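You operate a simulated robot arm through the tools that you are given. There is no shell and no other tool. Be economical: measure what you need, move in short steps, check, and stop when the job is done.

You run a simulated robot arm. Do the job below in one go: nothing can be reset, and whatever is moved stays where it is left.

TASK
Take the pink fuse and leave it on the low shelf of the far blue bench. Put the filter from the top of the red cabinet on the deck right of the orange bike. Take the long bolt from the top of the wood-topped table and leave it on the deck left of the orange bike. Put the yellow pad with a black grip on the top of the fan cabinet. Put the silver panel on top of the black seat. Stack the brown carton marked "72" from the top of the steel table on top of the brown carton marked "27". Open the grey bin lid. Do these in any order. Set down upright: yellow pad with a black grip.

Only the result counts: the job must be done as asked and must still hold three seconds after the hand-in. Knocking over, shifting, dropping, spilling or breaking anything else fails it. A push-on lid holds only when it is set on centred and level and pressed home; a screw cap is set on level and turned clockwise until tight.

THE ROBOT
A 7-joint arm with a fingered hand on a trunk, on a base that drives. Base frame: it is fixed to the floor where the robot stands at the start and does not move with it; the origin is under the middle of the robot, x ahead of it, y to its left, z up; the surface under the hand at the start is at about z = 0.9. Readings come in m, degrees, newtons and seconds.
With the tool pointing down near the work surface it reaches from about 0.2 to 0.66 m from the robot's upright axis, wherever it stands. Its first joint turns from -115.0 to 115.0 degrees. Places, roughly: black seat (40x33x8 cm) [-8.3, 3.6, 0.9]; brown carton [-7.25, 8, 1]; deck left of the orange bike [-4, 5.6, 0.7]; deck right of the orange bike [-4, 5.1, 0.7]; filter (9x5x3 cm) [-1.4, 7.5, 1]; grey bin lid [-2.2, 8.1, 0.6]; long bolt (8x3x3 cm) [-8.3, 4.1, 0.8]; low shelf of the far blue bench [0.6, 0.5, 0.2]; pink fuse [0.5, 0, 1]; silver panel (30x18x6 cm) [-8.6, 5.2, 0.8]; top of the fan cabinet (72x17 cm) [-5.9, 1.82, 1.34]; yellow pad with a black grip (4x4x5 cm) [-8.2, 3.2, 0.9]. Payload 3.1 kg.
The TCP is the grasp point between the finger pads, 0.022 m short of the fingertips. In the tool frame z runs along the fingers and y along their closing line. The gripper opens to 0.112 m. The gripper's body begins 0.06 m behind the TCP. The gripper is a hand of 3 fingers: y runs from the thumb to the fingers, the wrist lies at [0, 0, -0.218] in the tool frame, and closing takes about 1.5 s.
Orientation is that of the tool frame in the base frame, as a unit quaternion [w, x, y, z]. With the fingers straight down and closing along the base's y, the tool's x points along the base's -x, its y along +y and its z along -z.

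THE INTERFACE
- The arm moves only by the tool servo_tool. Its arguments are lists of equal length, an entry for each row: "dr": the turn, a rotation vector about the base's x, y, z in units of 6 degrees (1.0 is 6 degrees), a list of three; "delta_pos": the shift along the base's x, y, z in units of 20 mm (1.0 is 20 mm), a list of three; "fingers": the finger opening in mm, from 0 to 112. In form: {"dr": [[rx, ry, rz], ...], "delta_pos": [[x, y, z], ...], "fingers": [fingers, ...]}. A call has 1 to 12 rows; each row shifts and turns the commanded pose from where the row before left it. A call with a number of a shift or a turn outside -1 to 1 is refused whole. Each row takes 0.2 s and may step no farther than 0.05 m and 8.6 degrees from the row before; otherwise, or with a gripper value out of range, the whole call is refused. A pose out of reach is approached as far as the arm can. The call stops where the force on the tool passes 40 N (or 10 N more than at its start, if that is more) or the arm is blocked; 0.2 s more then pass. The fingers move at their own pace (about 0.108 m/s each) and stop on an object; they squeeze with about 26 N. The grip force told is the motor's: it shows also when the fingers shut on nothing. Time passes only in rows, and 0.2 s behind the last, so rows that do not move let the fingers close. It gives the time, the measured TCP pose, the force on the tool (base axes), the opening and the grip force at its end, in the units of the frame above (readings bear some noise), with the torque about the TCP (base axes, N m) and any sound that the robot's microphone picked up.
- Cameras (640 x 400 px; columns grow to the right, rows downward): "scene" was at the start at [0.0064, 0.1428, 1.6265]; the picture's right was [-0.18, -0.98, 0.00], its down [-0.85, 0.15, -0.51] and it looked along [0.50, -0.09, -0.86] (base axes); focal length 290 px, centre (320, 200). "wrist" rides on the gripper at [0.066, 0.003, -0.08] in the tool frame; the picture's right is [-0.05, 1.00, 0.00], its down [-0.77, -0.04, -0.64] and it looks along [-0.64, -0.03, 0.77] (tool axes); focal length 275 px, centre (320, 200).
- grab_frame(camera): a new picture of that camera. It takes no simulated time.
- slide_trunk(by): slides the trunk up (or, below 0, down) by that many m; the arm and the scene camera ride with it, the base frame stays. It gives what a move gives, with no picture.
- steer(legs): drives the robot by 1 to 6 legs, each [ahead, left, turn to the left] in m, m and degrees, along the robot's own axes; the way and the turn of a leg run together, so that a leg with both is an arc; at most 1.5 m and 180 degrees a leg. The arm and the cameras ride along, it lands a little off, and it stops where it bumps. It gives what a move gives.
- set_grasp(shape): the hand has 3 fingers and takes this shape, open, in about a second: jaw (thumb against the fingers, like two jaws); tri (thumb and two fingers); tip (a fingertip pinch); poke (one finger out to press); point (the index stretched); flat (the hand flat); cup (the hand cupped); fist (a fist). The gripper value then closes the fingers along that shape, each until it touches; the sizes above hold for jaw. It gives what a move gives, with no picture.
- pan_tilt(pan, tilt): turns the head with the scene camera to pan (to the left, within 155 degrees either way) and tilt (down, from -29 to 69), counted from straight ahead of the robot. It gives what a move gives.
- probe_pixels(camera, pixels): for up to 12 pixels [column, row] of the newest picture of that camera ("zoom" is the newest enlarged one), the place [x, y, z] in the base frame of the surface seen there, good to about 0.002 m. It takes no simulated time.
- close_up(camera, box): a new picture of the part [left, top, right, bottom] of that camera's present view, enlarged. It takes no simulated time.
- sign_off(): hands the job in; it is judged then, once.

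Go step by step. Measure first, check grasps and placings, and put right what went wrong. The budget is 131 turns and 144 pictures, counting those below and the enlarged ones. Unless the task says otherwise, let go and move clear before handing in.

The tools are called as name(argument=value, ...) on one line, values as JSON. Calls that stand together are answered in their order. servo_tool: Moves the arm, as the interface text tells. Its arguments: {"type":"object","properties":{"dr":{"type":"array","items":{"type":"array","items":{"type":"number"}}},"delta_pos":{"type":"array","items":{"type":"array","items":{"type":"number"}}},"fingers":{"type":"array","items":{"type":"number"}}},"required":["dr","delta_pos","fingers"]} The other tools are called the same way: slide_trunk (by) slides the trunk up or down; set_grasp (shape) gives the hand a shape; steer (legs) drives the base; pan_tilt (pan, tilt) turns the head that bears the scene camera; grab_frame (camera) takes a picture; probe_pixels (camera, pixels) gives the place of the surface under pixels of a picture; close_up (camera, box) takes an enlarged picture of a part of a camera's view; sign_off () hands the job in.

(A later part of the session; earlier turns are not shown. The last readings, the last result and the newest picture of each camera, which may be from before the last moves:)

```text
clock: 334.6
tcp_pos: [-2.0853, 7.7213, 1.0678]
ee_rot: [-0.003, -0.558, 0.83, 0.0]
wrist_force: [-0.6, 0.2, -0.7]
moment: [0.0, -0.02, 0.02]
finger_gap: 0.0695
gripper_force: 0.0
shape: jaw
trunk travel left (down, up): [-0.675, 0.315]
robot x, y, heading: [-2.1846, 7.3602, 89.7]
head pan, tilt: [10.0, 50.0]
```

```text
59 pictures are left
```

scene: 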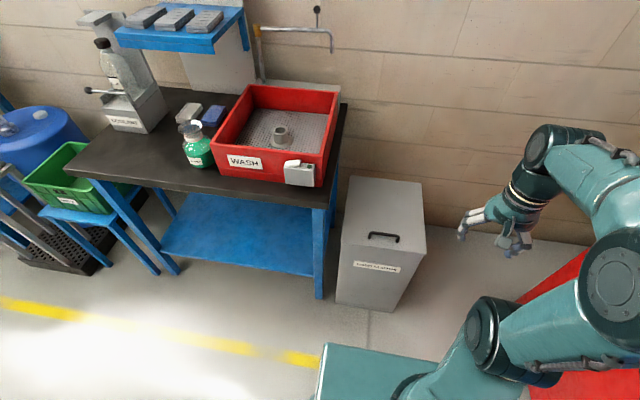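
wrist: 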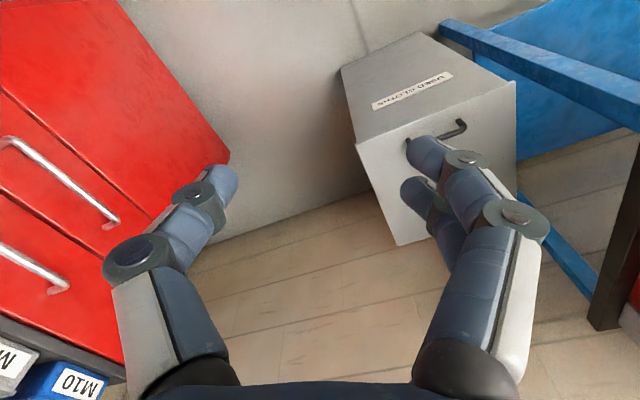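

probe_pixels(camera="scene", pixels=[[384, 235], [370, 234], [398, 239], [342, 242], [424, 252], [350, 180], [420, 186], [380, 210], [383, 249], [335, 130], [385, 232]])

close_up(camera="scene", box=[330, 165, 450, 275])

```text
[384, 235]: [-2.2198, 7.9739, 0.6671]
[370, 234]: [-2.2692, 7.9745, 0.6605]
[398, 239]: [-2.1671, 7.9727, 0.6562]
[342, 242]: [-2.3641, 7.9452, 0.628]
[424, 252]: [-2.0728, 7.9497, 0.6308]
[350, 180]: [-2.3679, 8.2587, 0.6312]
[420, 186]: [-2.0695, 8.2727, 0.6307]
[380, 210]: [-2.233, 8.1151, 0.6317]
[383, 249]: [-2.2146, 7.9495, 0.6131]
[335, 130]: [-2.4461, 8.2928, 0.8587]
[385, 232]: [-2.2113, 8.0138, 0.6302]
```

```text
3.64 times, centred on (390, 220) of scene
```

zoom: 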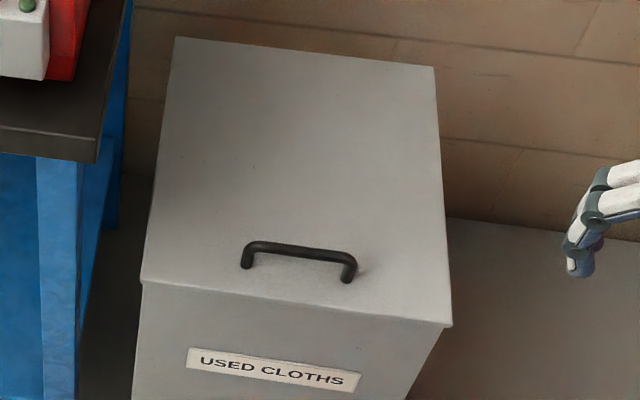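

The handle bar runs along x at y 7.974, z 0.667, with lid y 7.95–8.26 and the hinge at the back. I'll check the wall distance and get into position with a lower trunk.

probe_pixels(camera="scene", pixels=[[400, 150], [440, 200], [380, 165], [480, 180], [335, 190]])

servo_tool(dr=[[0, 0, -1], [0, 0, -1], [0, 0, -1], [0, 0, -1], [0, 0, -1], [0, 0, -1], [0, 0, 0], [0, 0, 0], [0, 0, 0], [0, 0, 0]], delta_pos=[[-0.7, -0.5, 0], [-0.7, -0.5, 0], [-0.7, -0.5, 0], [-0.7, -0.5, 0], [-0.7, -0.5, 0], [-0.7, -0.5, 0], [-0.7, -0.5, 0], [-0.7, 0, 0], [-0.7, 0, 0], [-0.5, 0, 0]], fingers=[60, 60, 60, 60, 60, 60, 60, 60, 60, 60])

slide_trunk(by=-0.2)

grab_frame(camera="wrist")

```text
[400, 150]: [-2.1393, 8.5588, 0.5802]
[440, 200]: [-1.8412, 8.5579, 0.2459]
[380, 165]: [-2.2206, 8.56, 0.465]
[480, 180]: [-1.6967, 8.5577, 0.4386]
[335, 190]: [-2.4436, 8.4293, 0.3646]
```

```text
clock: 336.8
tcp_pos: [-2.22, 7.6503, 1.0676]
ee_rot: [-0.002, -0.274, 0.962, 0.001]
wrist_force: [0.7, 0.0, -0.3]
moment: [0.04, -0.04, 0.01]
finger_gap: 0.0605
gripper_force: 0.1
shape: jaw
trunk travel left (down, up): [-0.675, 0.315]
robot x, y, heading: [-2.1871, 7.3601, 89.7]
head pan, tilt: [10.0, 50.0]
```

```text
clock: 339.0
tcp_pos: [-2.2201, 7.652, 0.8675]
ee_rot: [-0.002, -0.275, 0.961, 0.002]
wrist_force: [0.1, -0.2, -0.4]
moment: [-0.01, 0.02, 0.0]
finger_gap: 0.0606
gripper_force: 0.0
shape: jaw
trunk travel left (down, up): [-0.475, 0.515]
robot x, y, heading: [-2.185, 7.3615, 89.8]
head pan, tilt: [10.0, 50.0]
```

```text
57 pictures are left
```

wrist: 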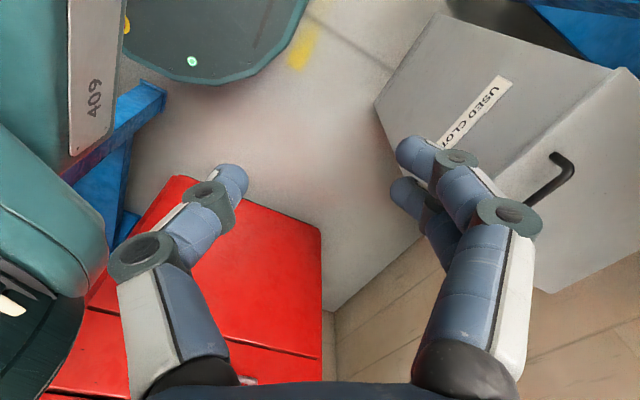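

The wall is at y 8.56, so the lid can swing past vertical. I'll turn the hand to close along y and tilt it forward 35°.

servo_tool(dr=[[0, 0, -0.89], [0, 0, -0.89], [0, 0, -0.89], [0, 0, -0.89], [0, 0, -0.89], [0, 0, -0.89], [0.97, 0, 0], [0.97, 0, 0], [0.97, 0, 0], [0.97, 0, 0], [0.97, 0, 0], [0.97, 0, 0]], delta_pos=[[0, 0, 0], [0, 0, 0], [0, 0, 0], [0, 0, 0], [0, 0, 0], [0, 0, 0], [0, 0.6, 0], [0, 0.6, 0], [0, 0.6, 0], [0, 0.6, 0], [0, 0.6, 0], [0, 0.6, 0]], fingers=[50, 50, 50, 50, 50, 50, 50, 50, 50, 50, 50, 50])

steer(legs=[[0.14, 0, 0]])

grab_frame(camera="scene")

grab_frame(camera="wrist")

```text
clock: 341.6
tcp_pos: [-2.2208, 7.7233, 0.8675]
ee_rot: [-0.003, 0.001, 0.953, 0.303]
wrist_force: [-1.0, 1.0, -0.2]
moment: [0.02, 0.02, 0.0]
finger_gap: 0.0501
gripper_force: 0.0
shape: jaw
trunk travel left (down, up): [-0.475, 0.515]
robot x, y, heading: [-2.1828, 7.3602, 89.8]
head pan, tilt: [10.0, 50.0]
```

```text
clock: 342.9
tcp_pos: [-2.2186, 7.8638, 0.8679]
ee_rot: [-0.002, 0.001, 0.954, 0.301]
wrist_force: [-0.1, -0.2, -0.1]
moment: [-0.05, 0.01, 0.01]
finger_gap: 0.0504
gripper_force: 0.0
shape: jaw
trunk travel left (down, up): [-0.475, 0.515]
robot x, y, heading: [-2.1866, 7.4973, 89.4]
head pan, tilt: [10.0, 50.0]
```

```text
56 pictures are left
```

scene: 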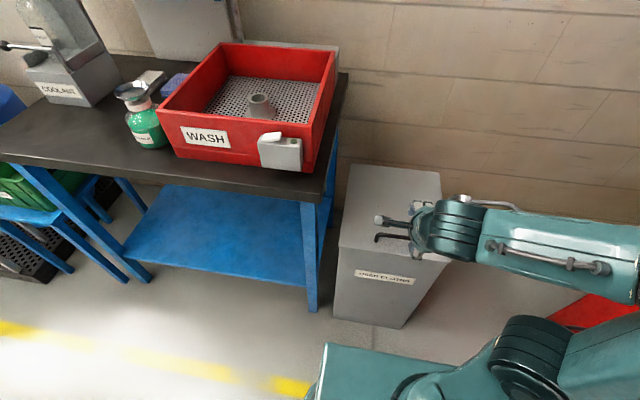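

```text
55 pictures are left
```

wrist: 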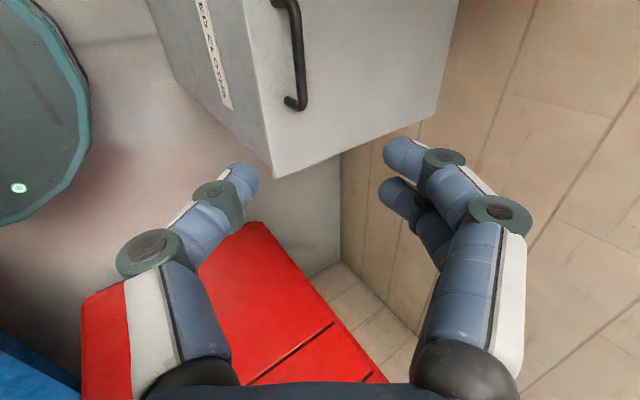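

Straight above the handle. I'll approach with a 32 mm opening to clear the lid surface, stopping just short to check.

servo_tool(dr=[[0, 0, 0], [0, 0, 0], [0, 0, 0], [0, 0, 0], [0, 0, 0], [0, 0, 0], [0, 0, 0], [0, 0, 0]], delta_pos=[[0, 0.4, -1], [0, 0.5, -1], [0, 0.5, -1], [0, 0.5, -1], [0, 0.5, -1], [0, 0.5, -1], [0, 0.5, -1], [0, 0.5, -0.9]], fingers=[34, 34, 34, 34, 34, 34, 34, 34])

grab_frame(camera="wrist")

probe_pixels(camera="wrist", pixels=[[300, 150], [300, 120], [310, 170], [305, 200], [310, 130]])

```text
clock: 344.7
tcp_pos: [-2.219, 7.9408, 0.7095]
ee_rot: [-0.002, 0.002, 0.953, 0.302]
wrist_force: [0.3, -0.2, -0.1]
moment: [0.0, 0.0, 0.03]
finger_gap: 0.0341
gripper_force: 0.1
shape: jaw
trunk travel left (down, up): [-0.475, 0.515]
robot x, y, heading: [-2.184, 7.4966, 89.6]
head pan, tilt: [10.0, 50.0]
```

```text
54 pictures are left
```

wrist: 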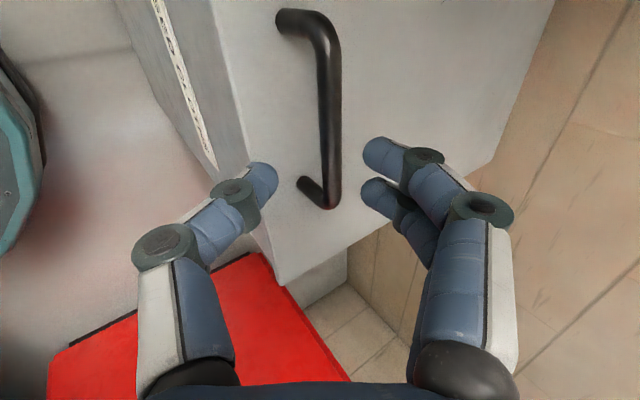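

```text
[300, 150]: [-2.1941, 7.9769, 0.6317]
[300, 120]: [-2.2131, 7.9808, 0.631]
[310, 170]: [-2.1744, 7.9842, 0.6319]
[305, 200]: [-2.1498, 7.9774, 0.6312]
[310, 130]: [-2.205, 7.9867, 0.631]
```

servo_tool(dr=[[0, 0, 0], [0, 0, 0], [0, 0, 0]], delta_pos=[[0, 0.5, -0.7], [0, 0.5, -0.7], [0, 0.4, -0.6]], fingers=[34, 34, 34])

grab_frame(camera="wrist")

```text
clock: 345.5
tcp_pos: [-2.2187, 7.9705, 0.6691]
ee_rot: [-0.001, 0.001, 0.954, 0.301]
wrist_force: [-0.3, 0.0, 0.2]
moment: [0.02, 0.01, 0.03]
finger_gap: 0.0344
gripper_force: 0.2
shape: jaw
trunk travel left (down, up): [-0.475, 0.515]
robot x, y, heading: [-2.188, 7.4983, 89.3]
head pan, tilt: [10.0, 50.0]
```

```text
53 pictures are left
```

wrist: 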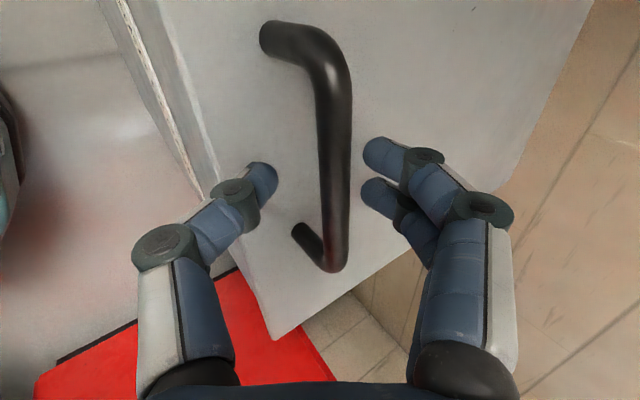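

The fingers straddle the bar. Close, then start the opening arc (first ~20°).

servo_tool(dr=[[0, 0, 0], [0, 0, 0], [0, 0, 0], [0, 0, 0], [0, 0, 0], [0, 0, 0], [0, 0, 0], [0, 0, 0], [0, 0, 0], [0, 0, 0]], delta_pos=[[0, 0, 0], [0, 0, 0], [0, 0, 0], [0, 0, 0], [0, 0.17, 0.82], [0, 0.17, 0.82], [0, 0.17, 0.82], [0, 0.31, 0.78], [0, 0.31, 0.78], [0, 0.31, 0.78]], fingers=[0, 0, 0, 0, 0, 0, 0, 0, 0, 0])

grab_frame(camera="scene")

```text
clock: 347.7
tcp_pos: [-2.2203, 8.0004, 0.7635]
ee_rot: [-0.002, 0.001, 0.954, 0.3]
wrist_force: [1.8, 8.2, -10.0]
moment: [-0.1, -0.01, -0.03]
finger_gap: 0.0
gripper_force: 25.6
shape: jaw
trunk travel left (down, up): [-0.475, 0.515]
robot x, y, heading: [-2.1852, 7.499, 89.8]
head pan, tilt: [10.0, 50.0]
```

```text
52 pictures are left
```

scene: 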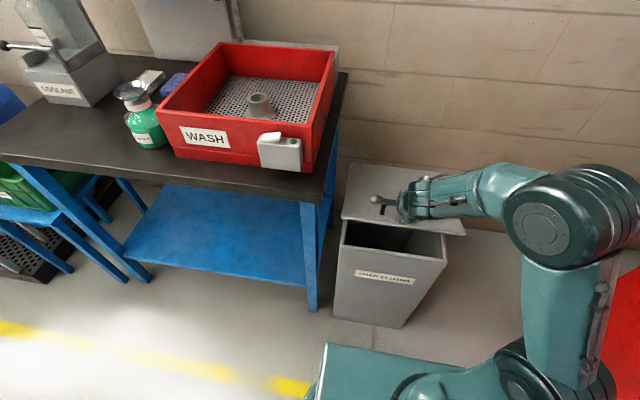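

The lid is rising with the hand. I'll continue the arc to ~55°, with a slight tilt toward vertical.

servo_tool(dr=[[0, 0, 0], [0, 0, 0], [0, 0, 0], [-0.1, 0, 0], [-0.1, 0, 0], [-0.1, 0, 0], [-0.15, 0, 0], [-0.15, 0, 0], [-0.15, 0, 0]], delta_pos=[[0, 0.5, 0.7], [0, 0.48, 0.7], [0, 0.46, 0.7], [0, 0.57, 0.61], [0, 0.57, 0.61], [0, 0.57, 0.61], [0, 0.67, 0.51], [0, 0.67, 0.51], [0, 0.67, 0.51]], fingers=[0, 0, 0, 0, 0, 0, 0, 0, 0])

grab_frame(camera="scene")

```text
clock: 349.7
tcp_pos: [-2.2203, 8.1005, 0.876]
ee_rot: [-0.002, 0.001, 0.965, 0.264]
wrist_force: [0.6, -9.7, 2.9]
moment: [-0.69, -0.02, -0.03]
finger_gap: 0.0001
gripper_force: 26.2
shape: jaw
trunk travel left (down, up): [-0.475, 0.515]
robot x, y, heading: [-2.1875, 7.4983, 89.4]
head pan, tilt: [10.0, 50.0]
```

```text
51 pictures are left
```

scene: 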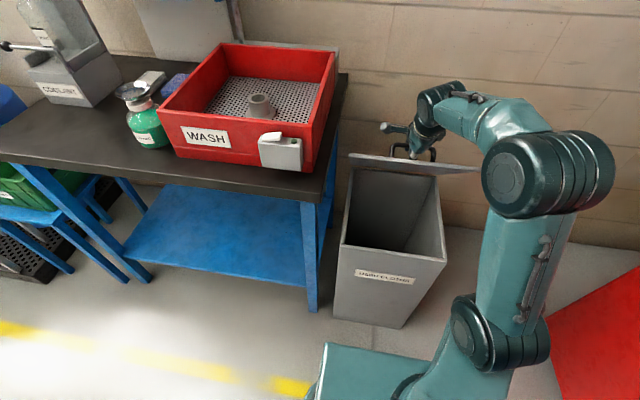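

Lid at ~50°. Continue toward 75°, turning the hand more upright to relieve the 0.7 Nm.

servo_tool(dr=[[-0.5, 0, 0], [-0.5, 0, 0], [-0.5, 0, 0], [-0.4, 0, 0], [-0.3, 0, 0], [-0.3, 0, 0], [0, 0, 0]], delta_pos=[[0, 0.74, 0.4], [0, 0.74, 0.4], [0, 0.74, 0.38], [0, 0.8, 0.26], [0, 0.8, 0.26], [0, 0.8, 0.26], [0, 0.8, 0.13]], fingers=[0, 0, 0, 0, 0, 0, 0])

grab_frame(camera="scene")

grab_frame(camera="wrist")

```text
clock: 351.3
tcp_pos: [-2.2205, 8.1689, 0.9078]
ee_rot: [-0.002, 0.001, 0.991, 0.133]
wrist_force: [2.0, 4.6, -12.6]
moment: [-0.02, 0.01, 0.02]
finger_gap: 0.0
gripper_force: 25.5
shape: jaw
out of reach, approached as far as the arm can: row 5, 6, 7
trunk travel left (down, up): [-0.475, 0.515]
robot x, y, heading: [-2.1845, 7.4971, 89.3]
head pan, tilt: [10.0, 50.0]
```

```text
50 pictures are left
```

scene: 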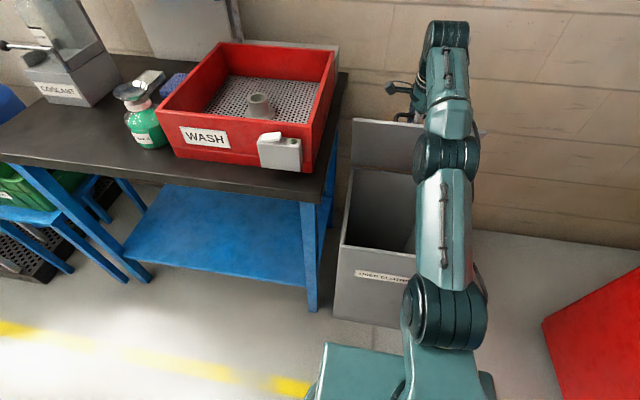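

```text
49 pictures are left
```

wrist: 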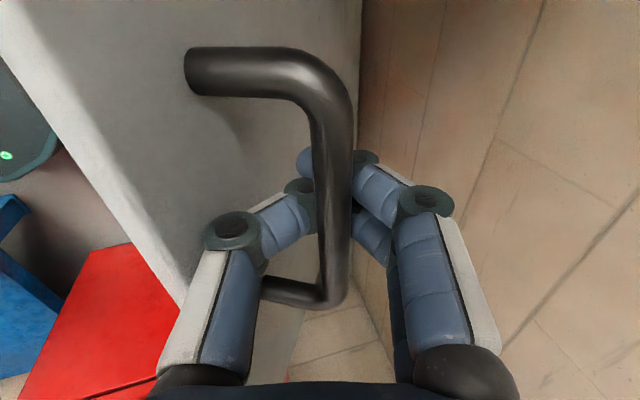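

Lid at ~65–70° and the arm is at full reach. I'll drive the base forward 12 cm to carry the lid past vertical.

steer(legs=[[0.13, 0, 0]])

grab_frame(camera="scene")

grab_frame(camera="wrist")

```text
clock: 352.6
tcp_pos: [-2.2195, 8.2991, 0.9094]
ee_rot: [-0.002, 0.001, 0.991, 0.135]
wrist_force: [0.0, -0.3, -1.6]
moment: [-0.01, 0.0, -0.05]
finger_gap: 0.0
gripper_force: 25.7
shape: jaw
trunk travel left (down, up): [-0.475, 0.515]
robot x, y, heading: [-2.1836, 7.628, 89.6]
head pan, tilt: [10.0, 50.0]
```

```text
48 pictures are left
```

scene: 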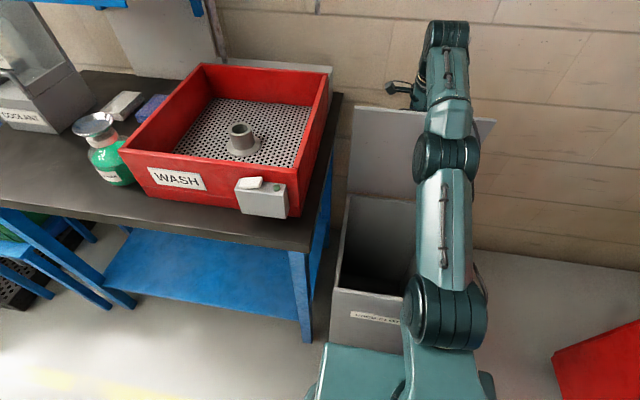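

```text
47 pictures are left
```

wrist: 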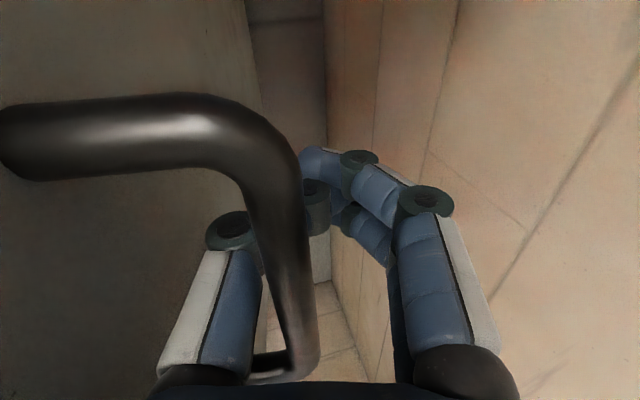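

probe_pixels(camera="scene", pixels=[[380, 115], [380, 150], [380, 185], [355, 110], [358, 180], [490, 122]])

```text
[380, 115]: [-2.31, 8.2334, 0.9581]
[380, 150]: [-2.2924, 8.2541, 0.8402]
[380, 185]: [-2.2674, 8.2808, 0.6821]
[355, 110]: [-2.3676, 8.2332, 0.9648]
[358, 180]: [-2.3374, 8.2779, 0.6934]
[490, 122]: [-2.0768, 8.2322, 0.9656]
```

The lid is at ~80°. I'll drive 5 cm more, then tilt the fingers outward to carry it past vertical.

steer(legs=[[0.055, 0, 0]])

servo_tool(dr=[[0.5, 0, 0], [0.5, 0, 0], [0.5, 0, 0], [0.5, 0, 0], [0.5, 0, 0]], delta_pos=[[0, 0.6, 0], [0, 0.6, 0], [0, 0.6, -0.1], [0, 0.6, -0.1], [0, 0.6, -0.1]], fingers=[0, 0, 0, 0, 0])

grab_frame(camera="scene")

probe_pixels(camera="scene", pixels=[[380, 115], [380, 150], [380, 185], [355, 110], [370, 130]])

```text
clock: 353.7
tcp_pos: [-2.2206, 8.3515, 0.9108]
ee_rot: [-0.002, 0.001, 0.991, 0.136]
wrist_force: [-0.7, -0.8, 0.3]
moment: [-0.02, 0.0, 0.02]
finger_gap: 0.0
gripper_force: 26.3
shape: jaw
trunk travel left (down, up): [-0.475, 0.515]
robot x, y, heading: [-2.181, 7.6806, 89.4]
head pan, tilt: [10.0, 50.0]
stopped in leg 1: the robot was blocked; the commanded pose is now the measured one
```

```text
clock: 354.6
tcp_pos: [-2.2196, 8.3853, 0.9163]
ee_rot: [-0.003, -0.001, 0.974, 0.227]
wrist_force: [-0.6, -6.6, 30.7]
moment: [-5.23, 0.03, 0.02]
finger_gap: 0.0
gripper_force: 25.9
shape: jaw
trunk travel left (down, up): [-0.475, 0.515]
robot x, y, heading: [-2.1846, 7.6844, 89.6]
head pan, tilt: [10.0, 50.0]
stopped in row 4: the force on the tool passed its limit at 43 N (the readings are from after the stop); the commanded pose is now the measured one
```

```text
46 pictures are left
```

scene: 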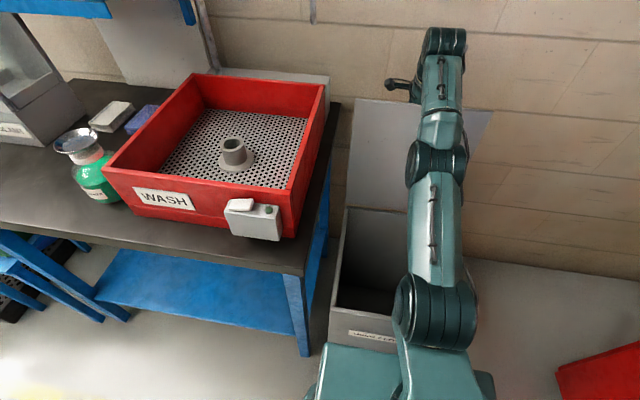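

```text
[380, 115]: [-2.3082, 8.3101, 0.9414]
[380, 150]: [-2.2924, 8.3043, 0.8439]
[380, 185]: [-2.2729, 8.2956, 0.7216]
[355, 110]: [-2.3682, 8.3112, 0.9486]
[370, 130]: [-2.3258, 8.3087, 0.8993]
```

The lid is at ~94°, past vertical. I'll ease off, open slightly and lift straight up off the bar.

servo_tool(dr=[[0, 0, 0], [0, 0, 0], [0, 0, 0]], delta_pos=[[0, 0, 0.2], [0, 0, 0], [0, 0, 0]], fingers=[12, 26, 26])

grab_frame(camera="wrist")

grab_frame(camera="scene")

probe_pixels(camera="scene", pixels=[[380, 115], [380, 150], [380, 185], [355, 110], [350, 215], [332, 300]])

```text
clock: 355.4
tcp_pos: [-2.2189, 8.3895, 0.9152]
ee_rot: [-0.001, 0.001, 0.974, 0.227]
wrist_force: [-0.5, 2.4, 14.6]
moment: [-1.13, -0.05, -0.01]
finger_gap: 0.0259
gripper_force: 0.0
shape: jaw
trunk travel left (down, up): [-0.475, 0.515]
robot x, y, heading: [-2.1886, 7.6846, 89.3]
head pan, tilt: [10.0, 50.0]
```

```text
45 pictures are left
```

wrist: 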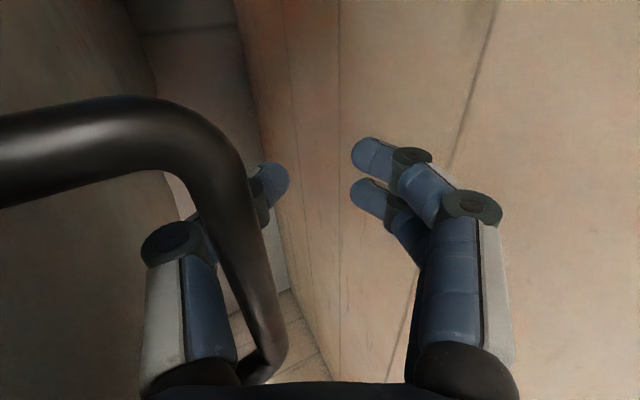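

```text
44 pictures are left
```

scene: 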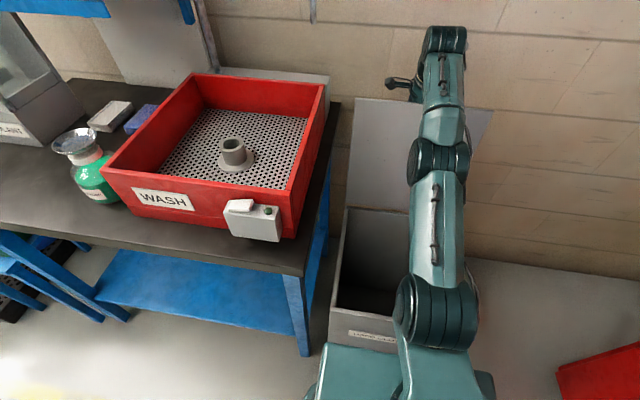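

```text
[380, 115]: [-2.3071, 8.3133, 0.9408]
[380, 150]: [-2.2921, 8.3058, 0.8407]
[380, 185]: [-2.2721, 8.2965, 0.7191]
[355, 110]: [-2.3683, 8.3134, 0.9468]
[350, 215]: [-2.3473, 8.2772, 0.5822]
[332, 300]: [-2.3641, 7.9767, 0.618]
```

The hinge line hasn't moved and the lid is at ~94°. Lift straight up off the bar.

servo_tool(dr=[[0, 0, 0], [0, 0, 0], [0, 0, 0], [0, 0, 0], [0, 0, 0]], delta_pos=[[0, 0, 0.6], [0, 0, 0.6], [0, 0, 0.8], [0, 0, 0.8], [0, 0, 0.8]], fingers=[30, 30, 30, 30, 30])

grab_frame(camera="scene")

probe_pixels(camera="scene", pixels=[[380, 115], [380, 150], [380, 185], [355, 110]])

```text
clock: 356.5
tcp_pos: [-2.2191, 8.3684, 0.9487]
ee_rot: [0.0, 0.001, 0.977, 0.211]
wrist_force: [0.1, -6.4, -31.2]
moment: [0.93, -0.01, -0.01]
finger_gap: 0.0493
gripper_force: 0.1
shape: jaw
out of reach, approached as far as the arm can: row 1, 2, 3, 4, 5
trunk travel left (down, up): [-0.475, 0.515]
robot x, y, heading: [-2.184, 7.6839, 89.5]
head pan, tilt: [10.0, 50.0]
stopped in row 5: the force on the tool passed its limit at 43 N (the readings are from after the stop); the commanded pose is now the measured one
```

```text
43 pictures are left
```

scene: 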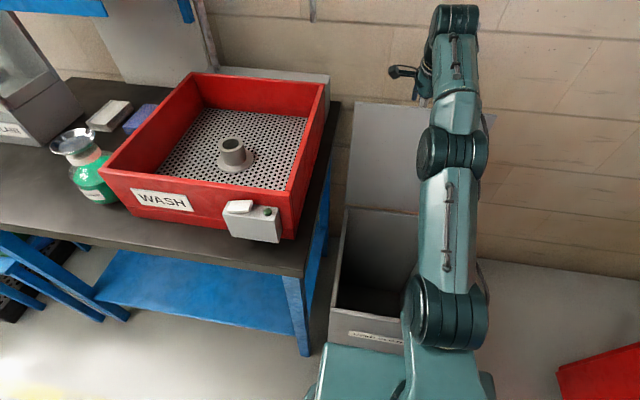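

```text
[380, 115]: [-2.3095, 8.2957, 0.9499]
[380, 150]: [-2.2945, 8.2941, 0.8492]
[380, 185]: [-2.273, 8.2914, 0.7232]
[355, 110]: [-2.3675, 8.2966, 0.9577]
```

The upward move was out of reach and dragged the handle. I'll look at how the fingers sit on the bar.

grab_frame(camera="wrist")

```text
42 pictures are left
```

wrist: 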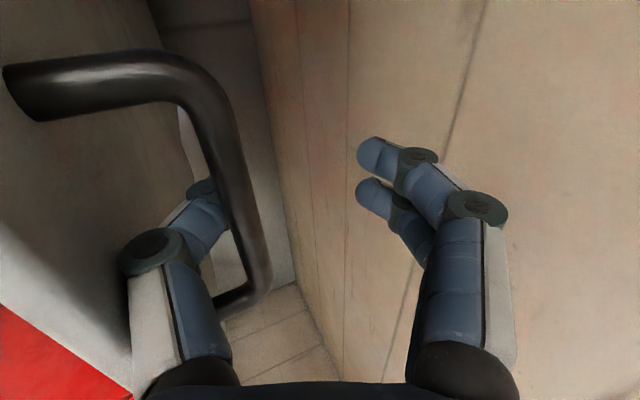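

The thumb is hooked under the bar between bar and lid. I'll go back down/out to where reach was fine and open the hand wide so the thumb straightens.

servo_tool(dr=[[0, 0, 0], [0.2, 0, 0], [0.2, 0, 0], [0, 0, 0], [0, 0, 0]], delta_pos=[[0, 0.2, -0.6], [0, 0.5, -0.6], [0, 0.4, -0.5], [0, 0, 0], [0, 0, 0]], fingers=[45, 60, 75, 90, 90])

grab_frame(camera="wrist")

grab_frame(camera="scene")

probe_pixels(camera="scene", pixels=[[380, 115], [380, 150], [380, 185]])

```text
clock: 357.7
tcp_pos: [-2.2188, 8.3885, 0.9211]
ee_rot: [-0.002, 0.0, 0.971, 0.239]
wrist_force: [0.2, -1.4, 0.8]
moment: [-0.02, -0.02, -0.03]
finger_gap: 0.0897
gripper_force: 0.0
shape: jaw
trunk travel left (down, up): [-0.475, 0.515]
robot x, y, heading: [-2.1838, 7.6819, 89.8]
head pan, tilt: [10.0, 50.0]
```

```text
41 pictures are left
```

wrist: 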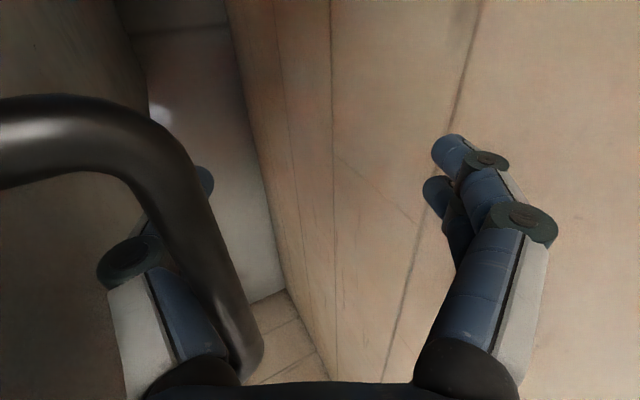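

```text
40 pictures are left
```

scene: 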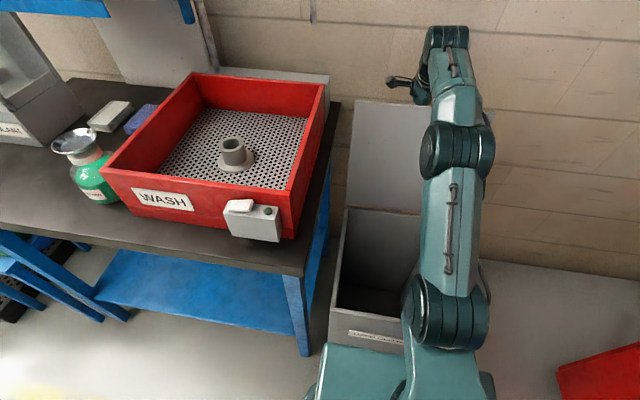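

```text
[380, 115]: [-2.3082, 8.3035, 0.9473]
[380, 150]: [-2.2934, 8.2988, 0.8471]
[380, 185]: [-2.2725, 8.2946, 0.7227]
```

Forces are ~0 and the lid is at ~92°. Open fully and retreat along the finger axis.

servo_tool(dr=[[0, 0, 0], [0, 0, 0], [0, 0, 0], [0, 0, 0], [0, 0, 0], [0, 0, 0]], delta_pos=[[0, 0, 0], [0, -0.3, 0.6], [0, -0.3, 0.6], [0, -0.3, 0.6], [0, -0.3, 0.6], [0, -0.3, 0.6]], fingers=[104, 108, 108, 108, 108, 108])

grab_frame(camera="wrist")

grab_frame(camera="scene")

probe_pixels(camera="scene", pixels=[[380, 115], [380, 150], [380, 185]])

```text
clock: 359.1
tcp_pos: [-2.2191, 8.3582, 0.982]
ee_rot: [-0.002, 0.001, 0.971, 0.238]
wrist_force: [1.1, 0.8, -0.9]
moment: [0.05, -0.01, 0.0]
finger_gap: 0.108
gripper_force: 0.1
shape: jaw
trunk travel left (down, up): [-0.475, 0.515]
robot x, y, heading: [-2.1823, 7.6811, 89.3]
head pan, tilt: [10.0, 50.0]
```

```text
39 pictures are left
```

wrist: 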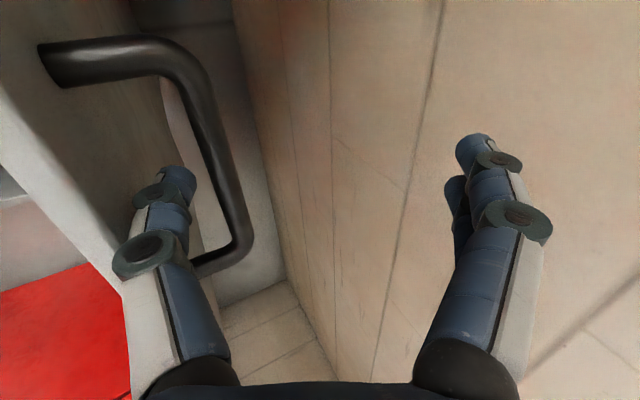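

```text
38 pictures are left
```

scene: 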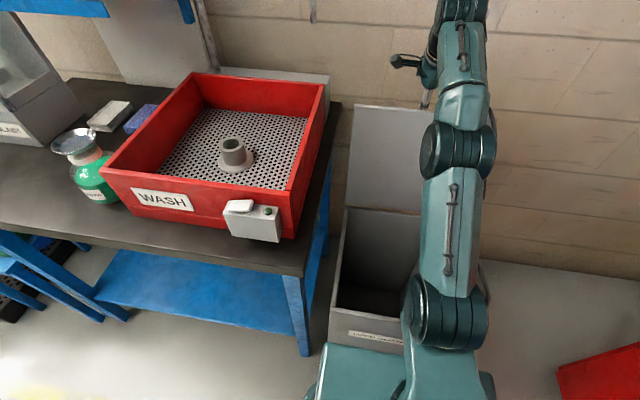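

```text
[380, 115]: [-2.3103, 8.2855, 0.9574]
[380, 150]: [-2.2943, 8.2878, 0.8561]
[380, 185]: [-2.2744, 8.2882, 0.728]
```

servo_tool(dr=[[0, 0, 0], [0, 0, 0], [0, 0, 0], [0, 0, 0]], delta_pos=[[0, -0.1, 0.7], [0, -0.1, 0.7], [0, -0.2, 0.7], [0, -0.2, 0.7]], fingers=[108, 108, 108, 108])

grab_frame(camera="wrist")

grab_frame(camera="scene")

probe_pixels(camera="scene", pixels=[[380, 115], [380, 150], [380, 185]])

```text
clock: 360.1
tcp_pos: [-2.2169, 8.3286, 1.0173]
ee_rot: [-0.002, 0.0, 0.971, 0.238]
wrist_force: [0.6, -0.1, 0.7]
moment: [0.0, -0.04, 0.03]
finger_gap: 0.1076
gripper_force: 0.0
shape: jaw
out of reach, approached as far as the arm can: row 1, 2, 3, 4
trunk travel left (down, up): [-0.475, 0.515]
robot x, y, heading: [-2.1842, 7.6809, 89.6]
head pan, tilt: [10.0, 50.0]
```

```text
37 pictures are left
```

wrist: 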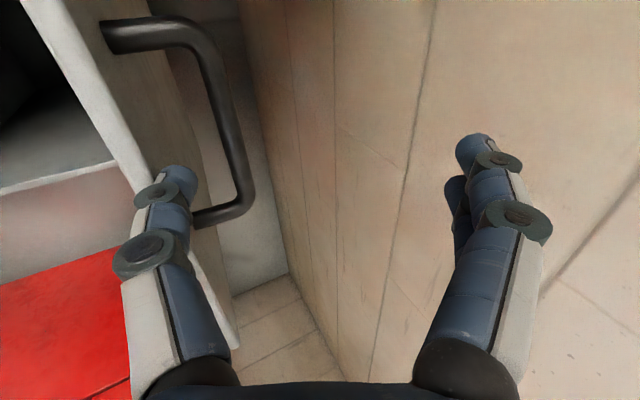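

```text
36 pictures are left
```

scene: 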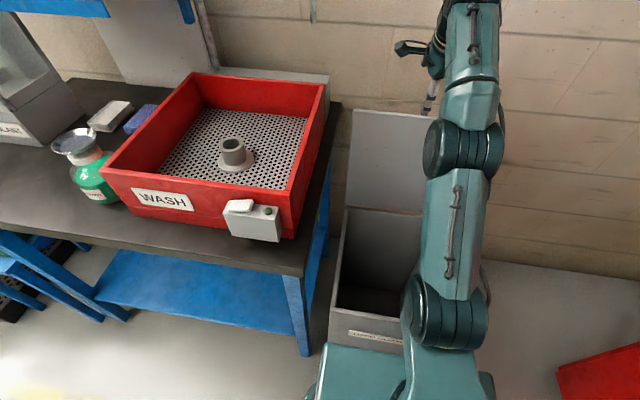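

```text
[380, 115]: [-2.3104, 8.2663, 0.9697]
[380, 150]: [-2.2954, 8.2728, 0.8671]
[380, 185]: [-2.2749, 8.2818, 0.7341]
```

The lid is at ~86°, following my thumb. I'll rise with the trunk (pure vertical) to clear the bar and see whether the hinge holds it.

slide_trunk(by=0.06)

grab_frame(camera="scene")

probe_pixels(camera="scene", pixels=[[380, 135], [380, 160], [380, 195], [360, 125]])

```text
clock: 361.1
tcp_pos: [-2.2173, 8.328, 1.0769]
ee_rot: [-0.002, 0.001, 0.971, 0.239]
wrist_force: [-0.3, 0.7, -0.2]
moment: [-0.01, 0.0, 0.01]
finger_gap: 0.108
gripper_force: 0.0
shape: jaw
trunk travel left (down, up): [-0.535, 0.455]
robot x, y, heading: [-2.1863, 7.6838, 89.6]
head pan, tilt: [10.0, 50.0]
```

```text
35 pictures are left
```

scene: 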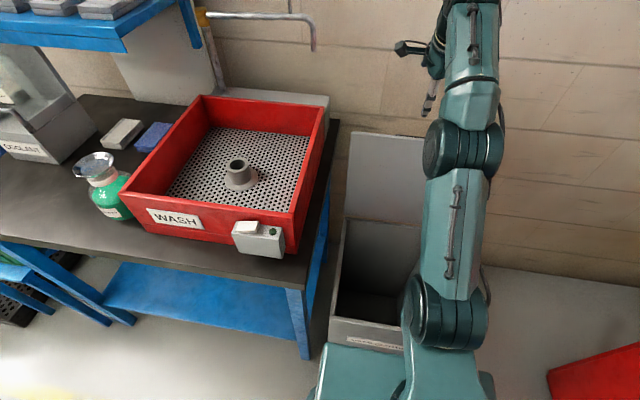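

```text
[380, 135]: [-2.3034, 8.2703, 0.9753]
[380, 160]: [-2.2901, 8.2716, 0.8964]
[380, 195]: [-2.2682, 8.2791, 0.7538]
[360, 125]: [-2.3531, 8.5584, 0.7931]
```

The lid stands by itself at ~87° with the hand clear (hinge friction holds). Retract the arm, straighten the tool, then check the lid again.

servo_tool(dr=[[0, 0, 0], [0, 0, 0], [-0.92, 0, 0], [-0.92, 0, 0], [-0.92, 0, 0], [-0.92, 0, 0], [-0.92, 0, 0], [0, 0, 1], [0, 0, 1], [0, 0, 1], [0, 0, 1], [0, 0, 1]], delta_pos=[[0, -0.5, 0.5], [0, -1, 0.3], [0, -1, 0.2], [0, -1, 0], [0, -1, 0], [0, -1, 0], [0, -1, 0], [0, -1, 0], [0, -1, 0], [0, -1, 0], [0, -1, 0], [0, -1, 0]], fingers=[90, 90, 90, 80, 70, 70, 70, 70, 70, 70, 70, 70])

servo_tool(dr=[[0, 0, 1], [0, 0, 1], [0, 0, 1], [0, 0, 1], [0, 0, 1], [0, 0, 1], [0, 0, 1], [0, 0, 1], [0, 0, 1], [0, 0, 1]], delta_pos=[[0, -1, 0], [0, -1, 0], [0, -1, 0], [0, -1, 0], [0, -0.5, 0], [0, 0, 0], [0, 0, 0], [0, 0, 0], [0, 0, 0], [0, 0, 0]], fingers=[70, 70, 70, 70, 70, 70, 70, 70, 70, 70])

slide_trunk(by=0.24)

steer(legs=[[-0.23, 0, 0], [0, 0, -88]])

pan_tilt(pan=30, tilt=35)

grab_frame(camera="scene")

```text
clock: 363.7
tcp_pos: [-2.213, 8.0684, 1.0931]
ee_rot: [-0.002, -0.259, 0.966, -0.001]
wrist_force: [-0.3, 0.6, 0.1]
moment: [-0.02, -0.03, -0.01]
finger_gap: 0.0702
gripper_force: 0.0
shape: jaw
out of reach, approached as far as the arm can: row 4, 5, 6, 7
trunk travel left (down, up): [-0.535, 0.455]
robot x, y, heading: [-2.1871, 7.6793, 89.6]
head pan, tilt: [10.0, 50.0]
```

```text
clock: 365.9
tcp_pos: [-2.2122, 7.9797, 1.0936]
ee_rot: [0.002, 0.707, -0.707, 0.002]
wrist_force: [0.2, 0.0, -0.4]
moment: [0.0, 0.02, 0.0]
finger_gap: 0.0705
gripper_force: 0.1
shape: jaw
trunk travel left (down, up): [-0.535, 0.455]
robot x, y, heading: [-2.1881, 7.6849, 89.6]
head pan, tilt: [10.0, 50.0]
```

```text
clock: 368.4
tcp_pos: [-2.2129, 7.9794, 1.3335]
ee_rot: [-0.001, -0.706, 0.708, -0.001]
wrist_force: [0.2, -0.9, -0.3]
moment: [-0.03, -0.01, -0.02]
finger_gap: 0.0703
gripper_force: 0.1
shape: jaw
trunk travel left (down, up): [-0.775, 0.215]
robot x, y, heading: [-2.1825, 7.6811, 89.6]
head pan, tilt: [10.0, 50.0]
```

```text
clock: 373.8
tcp_pos: [-1.8893, 7.4912, 1.3327]
ee_rot: [-0.001, -0.02, 1.0, -0.001]
wrist_force: [1.1, -0.4, 0.0]
moment: [0.02, 0.0, 0.0]
finger_gap: 0.0704
gripper_force: 0.1
shape: jaw
trunk travel left (down, up): [-0.775, 0.215]
robot x, y, heading: [-2.1888, 7.4527, 2.2]
head pan, tilt: [10.0, 50.0]
```

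```text
clock: 374.7
tcp_pos: [-1.8877, 7.4927, 1.3332]
ee_rot: [-0.002, -0.02, 1.0, 0.0]
wrist_force: [0.0, 0.2, -0.1]
moment: [0.0, 0.01, -0.01]
finger_gap: 0.0703
gripper_force: 0.1
shape: jaw
trunk travel left (down, up): [-0.775, 0.215]
robot x, y, heading: [-2.1882, 7.4517, 2.0]
head pan, tilt: [30.0, 35.0]
```

```text
34 pictures are left
```

scene: 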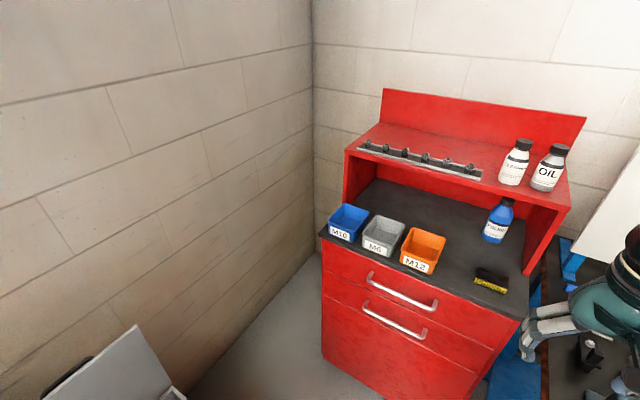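

The lid is still standing open (110,370). The filter-like block is at (490,280) on the cabinet; I'll measure it.

close_up(camera="scene", box=[440, 240, 540, 310])

probe_pixels(camera="scene", pixels=[[492, 277], [475, 282], [507, 290], [490, 285], [478, 269], [508, 277], [470, 265], [495, 225], [440, 250], [515, 312]])

```text
5.71 times, centred on (490, 275) of scene
```

zoom: 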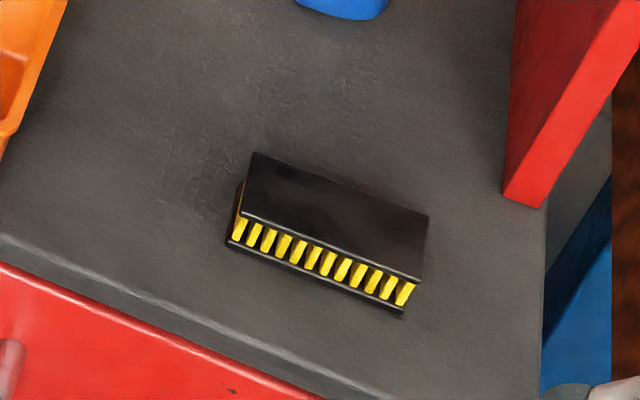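

```text
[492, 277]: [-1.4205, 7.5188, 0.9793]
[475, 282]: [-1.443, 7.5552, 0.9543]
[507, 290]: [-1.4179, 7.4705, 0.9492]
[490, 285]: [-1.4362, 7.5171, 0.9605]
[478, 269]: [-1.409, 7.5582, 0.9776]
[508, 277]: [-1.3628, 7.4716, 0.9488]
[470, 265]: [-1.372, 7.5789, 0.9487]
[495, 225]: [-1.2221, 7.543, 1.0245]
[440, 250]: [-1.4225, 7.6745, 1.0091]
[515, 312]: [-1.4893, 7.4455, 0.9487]
```

The air filter's top is z 0.978, centred near (-1.417, 7.515), with its long side along y. I'll drive closer, keeping clear of the bench leg, and turn the hand to close along x.

probe_pixels(camera="scene", pixels=[[478, 267], [509, 278], [507, 289], [480, 180], [535, 270], [525, 240], [440, 170], [540, 210]])

steer(legs=[[0.27, 0.1, -2]])

servo_tool(dr=[[0, 0, -1], [0, 0, -1], [0, 0, -1], [0, 0, -1], [0, 0, -1], [0, 0, -1], [0, 0, -1], [0, 0, -1], [0, 0, -1], [0, 0, -1], [0, 0, -1], [0, 0, -1]], delta_pos=[[0, 0, -0.7], [0, 0, -0.7], [0, 0, -0.7], [0, 0, -0.7], [0, 0, -0.7], [0, 0, -0.7], [0, 0, -0.7], [0, 0, -0.7], [0, 0, -0.7], [0, 0, -0.7], [0, 0, -0.7], [0, 0, -0.7]], fingers=[90, 90, 90, 90, 90, 90, 90, 90, 90, 90, 90, 90])

grab_frame(camera="wrist")

```text
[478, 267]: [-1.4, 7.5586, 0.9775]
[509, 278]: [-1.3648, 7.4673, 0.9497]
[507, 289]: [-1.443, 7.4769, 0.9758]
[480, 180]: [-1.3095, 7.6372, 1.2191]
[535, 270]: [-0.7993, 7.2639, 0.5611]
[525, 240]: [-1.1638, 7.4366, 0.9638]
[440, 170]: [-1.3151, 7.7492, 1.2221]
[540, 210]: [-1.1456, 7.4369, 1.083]
```

```text
clock: 376.6
tcp_pos: [-1.6199, 7.5851, 1.3336]
ee_rot: [-0.003, -0.002, 1.0, 0.0]
wrist_force: [0.1, -0.2, 1.1]
moment: [0.03, -0.01, 0.0]
finger_gap: 0.0703
gripper_force: 0.0
shape: jaw
trunk travel left (down, up): [-0.775, 0.215]
robot x, y, heading: [-1.9159, 7.5589, 0.2]
head pan, tilt: [30.0, 35.0]
```

```text
clock: 379.2
tcp_pos: [-1.6194, 7.585, 1.1658]
ee_rot: [0.0, 0.587, 0.81, 0.001]
wrist_force: [0.3, -0.1, 0.1]
moment: [-0.01, -0.02, -0.01]
finger_gap: 0.0898
gripper_force: 0.1
shape: jaw
trunk travel left (down, up): [-0.775, 0.215]
robot x, y, heading: [-1.9169, 7.5541, 0.0]
head pan, tilt: [30.0, 35.0]
```

```text
32 pictures are left
```

wrist: 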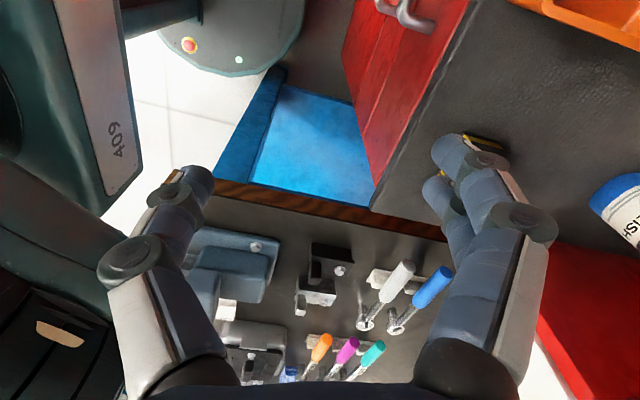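

servo_tool(dr=[[0, 0, -1], [0, 0, -1], [0, 0, -1], [0, 0, 0], [0, 0, 0], [0, 0, 0], [0, 0, 0], [0, 0, 0], [0, 0, 0], [0, 0, 0]], delta_pos=[[1, -0.34, -0.4], [1, -0.34, -0.4], [1, -0.34, -0.4], [1, -0.34, -0.4], [1, -0.34, -0.4], [1, -0.34, -0.4], [1, -0.34, -0.4], [1, -0.34, -0.4], [1, -0.34, -0.4], [1, -0.34, -0.4]], fingers=[80, 80, 80, 80, 80, 80, 80, 80, 80, 80])

grab_frame(camera="wrist")

probe_pixels(camera="wrist", pixels=[[310, 100], [310, 130], [295, 120], [330, 120], [290, 80], [340, 80]])

```text
clock: 381.4
tcp_pos: [-1.4184, 7.5176, 1.0853]
ee_rot: [0.0, 0.705, 0.709, 0.001]
wrist_force: [-0.4, 0.0, -0.7]
moment: [-0.03, -0.02, -0.02]
finger_gap: 0.0806
gripper_force: 0.1
shape: jaw
trunk travel left (down, up): [-0.775, 0.215]
robot x, y, heading: [-1.919, 7.557, 0.1]
head pan, tilt: [30.0, 35.0]
```

```text
31 pictures are left
```

wrist: 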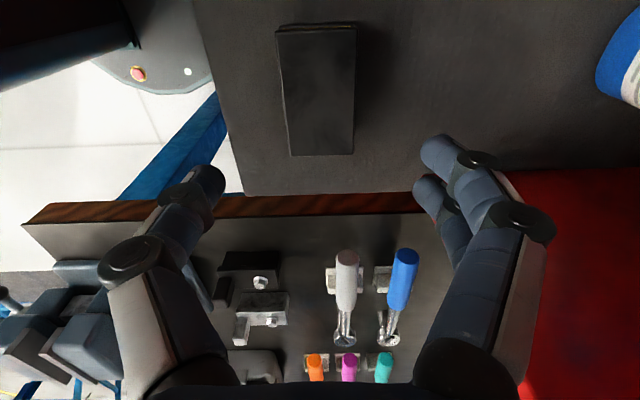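

```text
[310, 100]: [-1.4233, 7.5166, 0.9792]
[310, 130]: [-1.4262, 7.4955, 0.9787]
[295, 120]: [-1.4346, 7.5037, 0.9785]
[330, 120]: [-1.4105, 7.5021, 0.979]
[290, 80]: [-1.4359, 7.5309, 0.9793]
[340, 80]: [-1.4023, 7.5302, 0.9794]
```

Well aligned. Descend to z≈0.975 and grip.

servo_tool(dr=[[0, 0, 0], [0, 0, 0], [0, 0, 0], [0, 0, 0], [0, 0, 0], [0, 0, 0], [0, 0, 0], [0, 0, 0], [0, 0, 0], [0, 0, 0]], delta_pos=[[0, 0, -1], [0, 0, -1], [0, 0, -1], [0, 0, -1], [0, 0, -1], [0, 0, -0.5], [0, 0, 0], [0, 0, 0], [0, 0, 0], [0, 0, 0]], fingers=[76, 76, 76, 76, 76, 76, 30, 30, 30, 30])

servo_tool(dr=[[0, 0, 0], [0, 0, 0], [0, 0, 0], [0, 0, 0], [0, 0, 0], [0, 0, 0], [0, 0, 0]], delta_pos=[[0, 0, 0.5], [0, 0, 1], [0, 0, 1], [0, 0, 1], [0, 0, 1], [0, 0, 1], [0, 0, 1]], fingers=[30, 30, 30, 30, 30, 30, 30])

grab_frame(camera="wrist")

```text
clock: 383.6
tcp_pos: [-1.42, 7.516, 0.9757]
ee_rot: [-0.001, 0.706, 0.708, 0.001]
wrist_force: [0.4, -0.1, -0.9]
moment: [-0.03, -0.03, 0.0]
finger_gap: 0.0435
gripper_force: 26.1
shape: jaw
trunk travel left (down, up): [-0.775, 0.215]
robot x, y, heading: [-1.918, 7.5567, -0.1]
head pan, tilt: [30.0, 35.0]
```

```text
clock: 385.2
tcp_pos: [-1.4206, 7.5165, 1.105]
ee_rot: [-0.001, 0.706, 0.709, 0.0]
wrist_force: [-0.3, -0.8, -0.5]
moment: [-0.01, -0.01, -0.01]
finger_gap: 0.0437
gripper_force: 26.2
shape: jaw
trunk travel left (down, up): [-0.775, 0.215]
robot x, y, heading: [-1.917, 7.5553, 0.2]
head pan, tilt: [30.0, 35.0]
```

```text
30 pictures are left
```

wrist: 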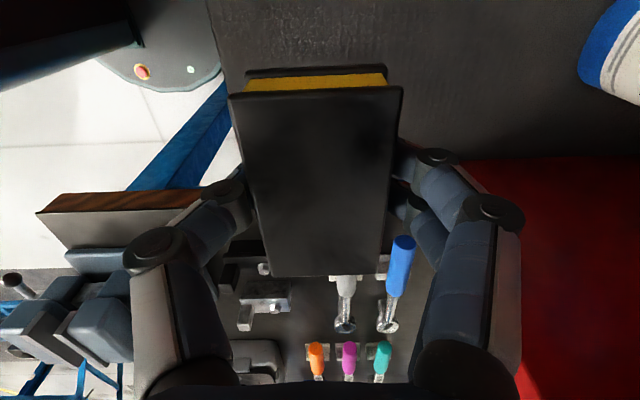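

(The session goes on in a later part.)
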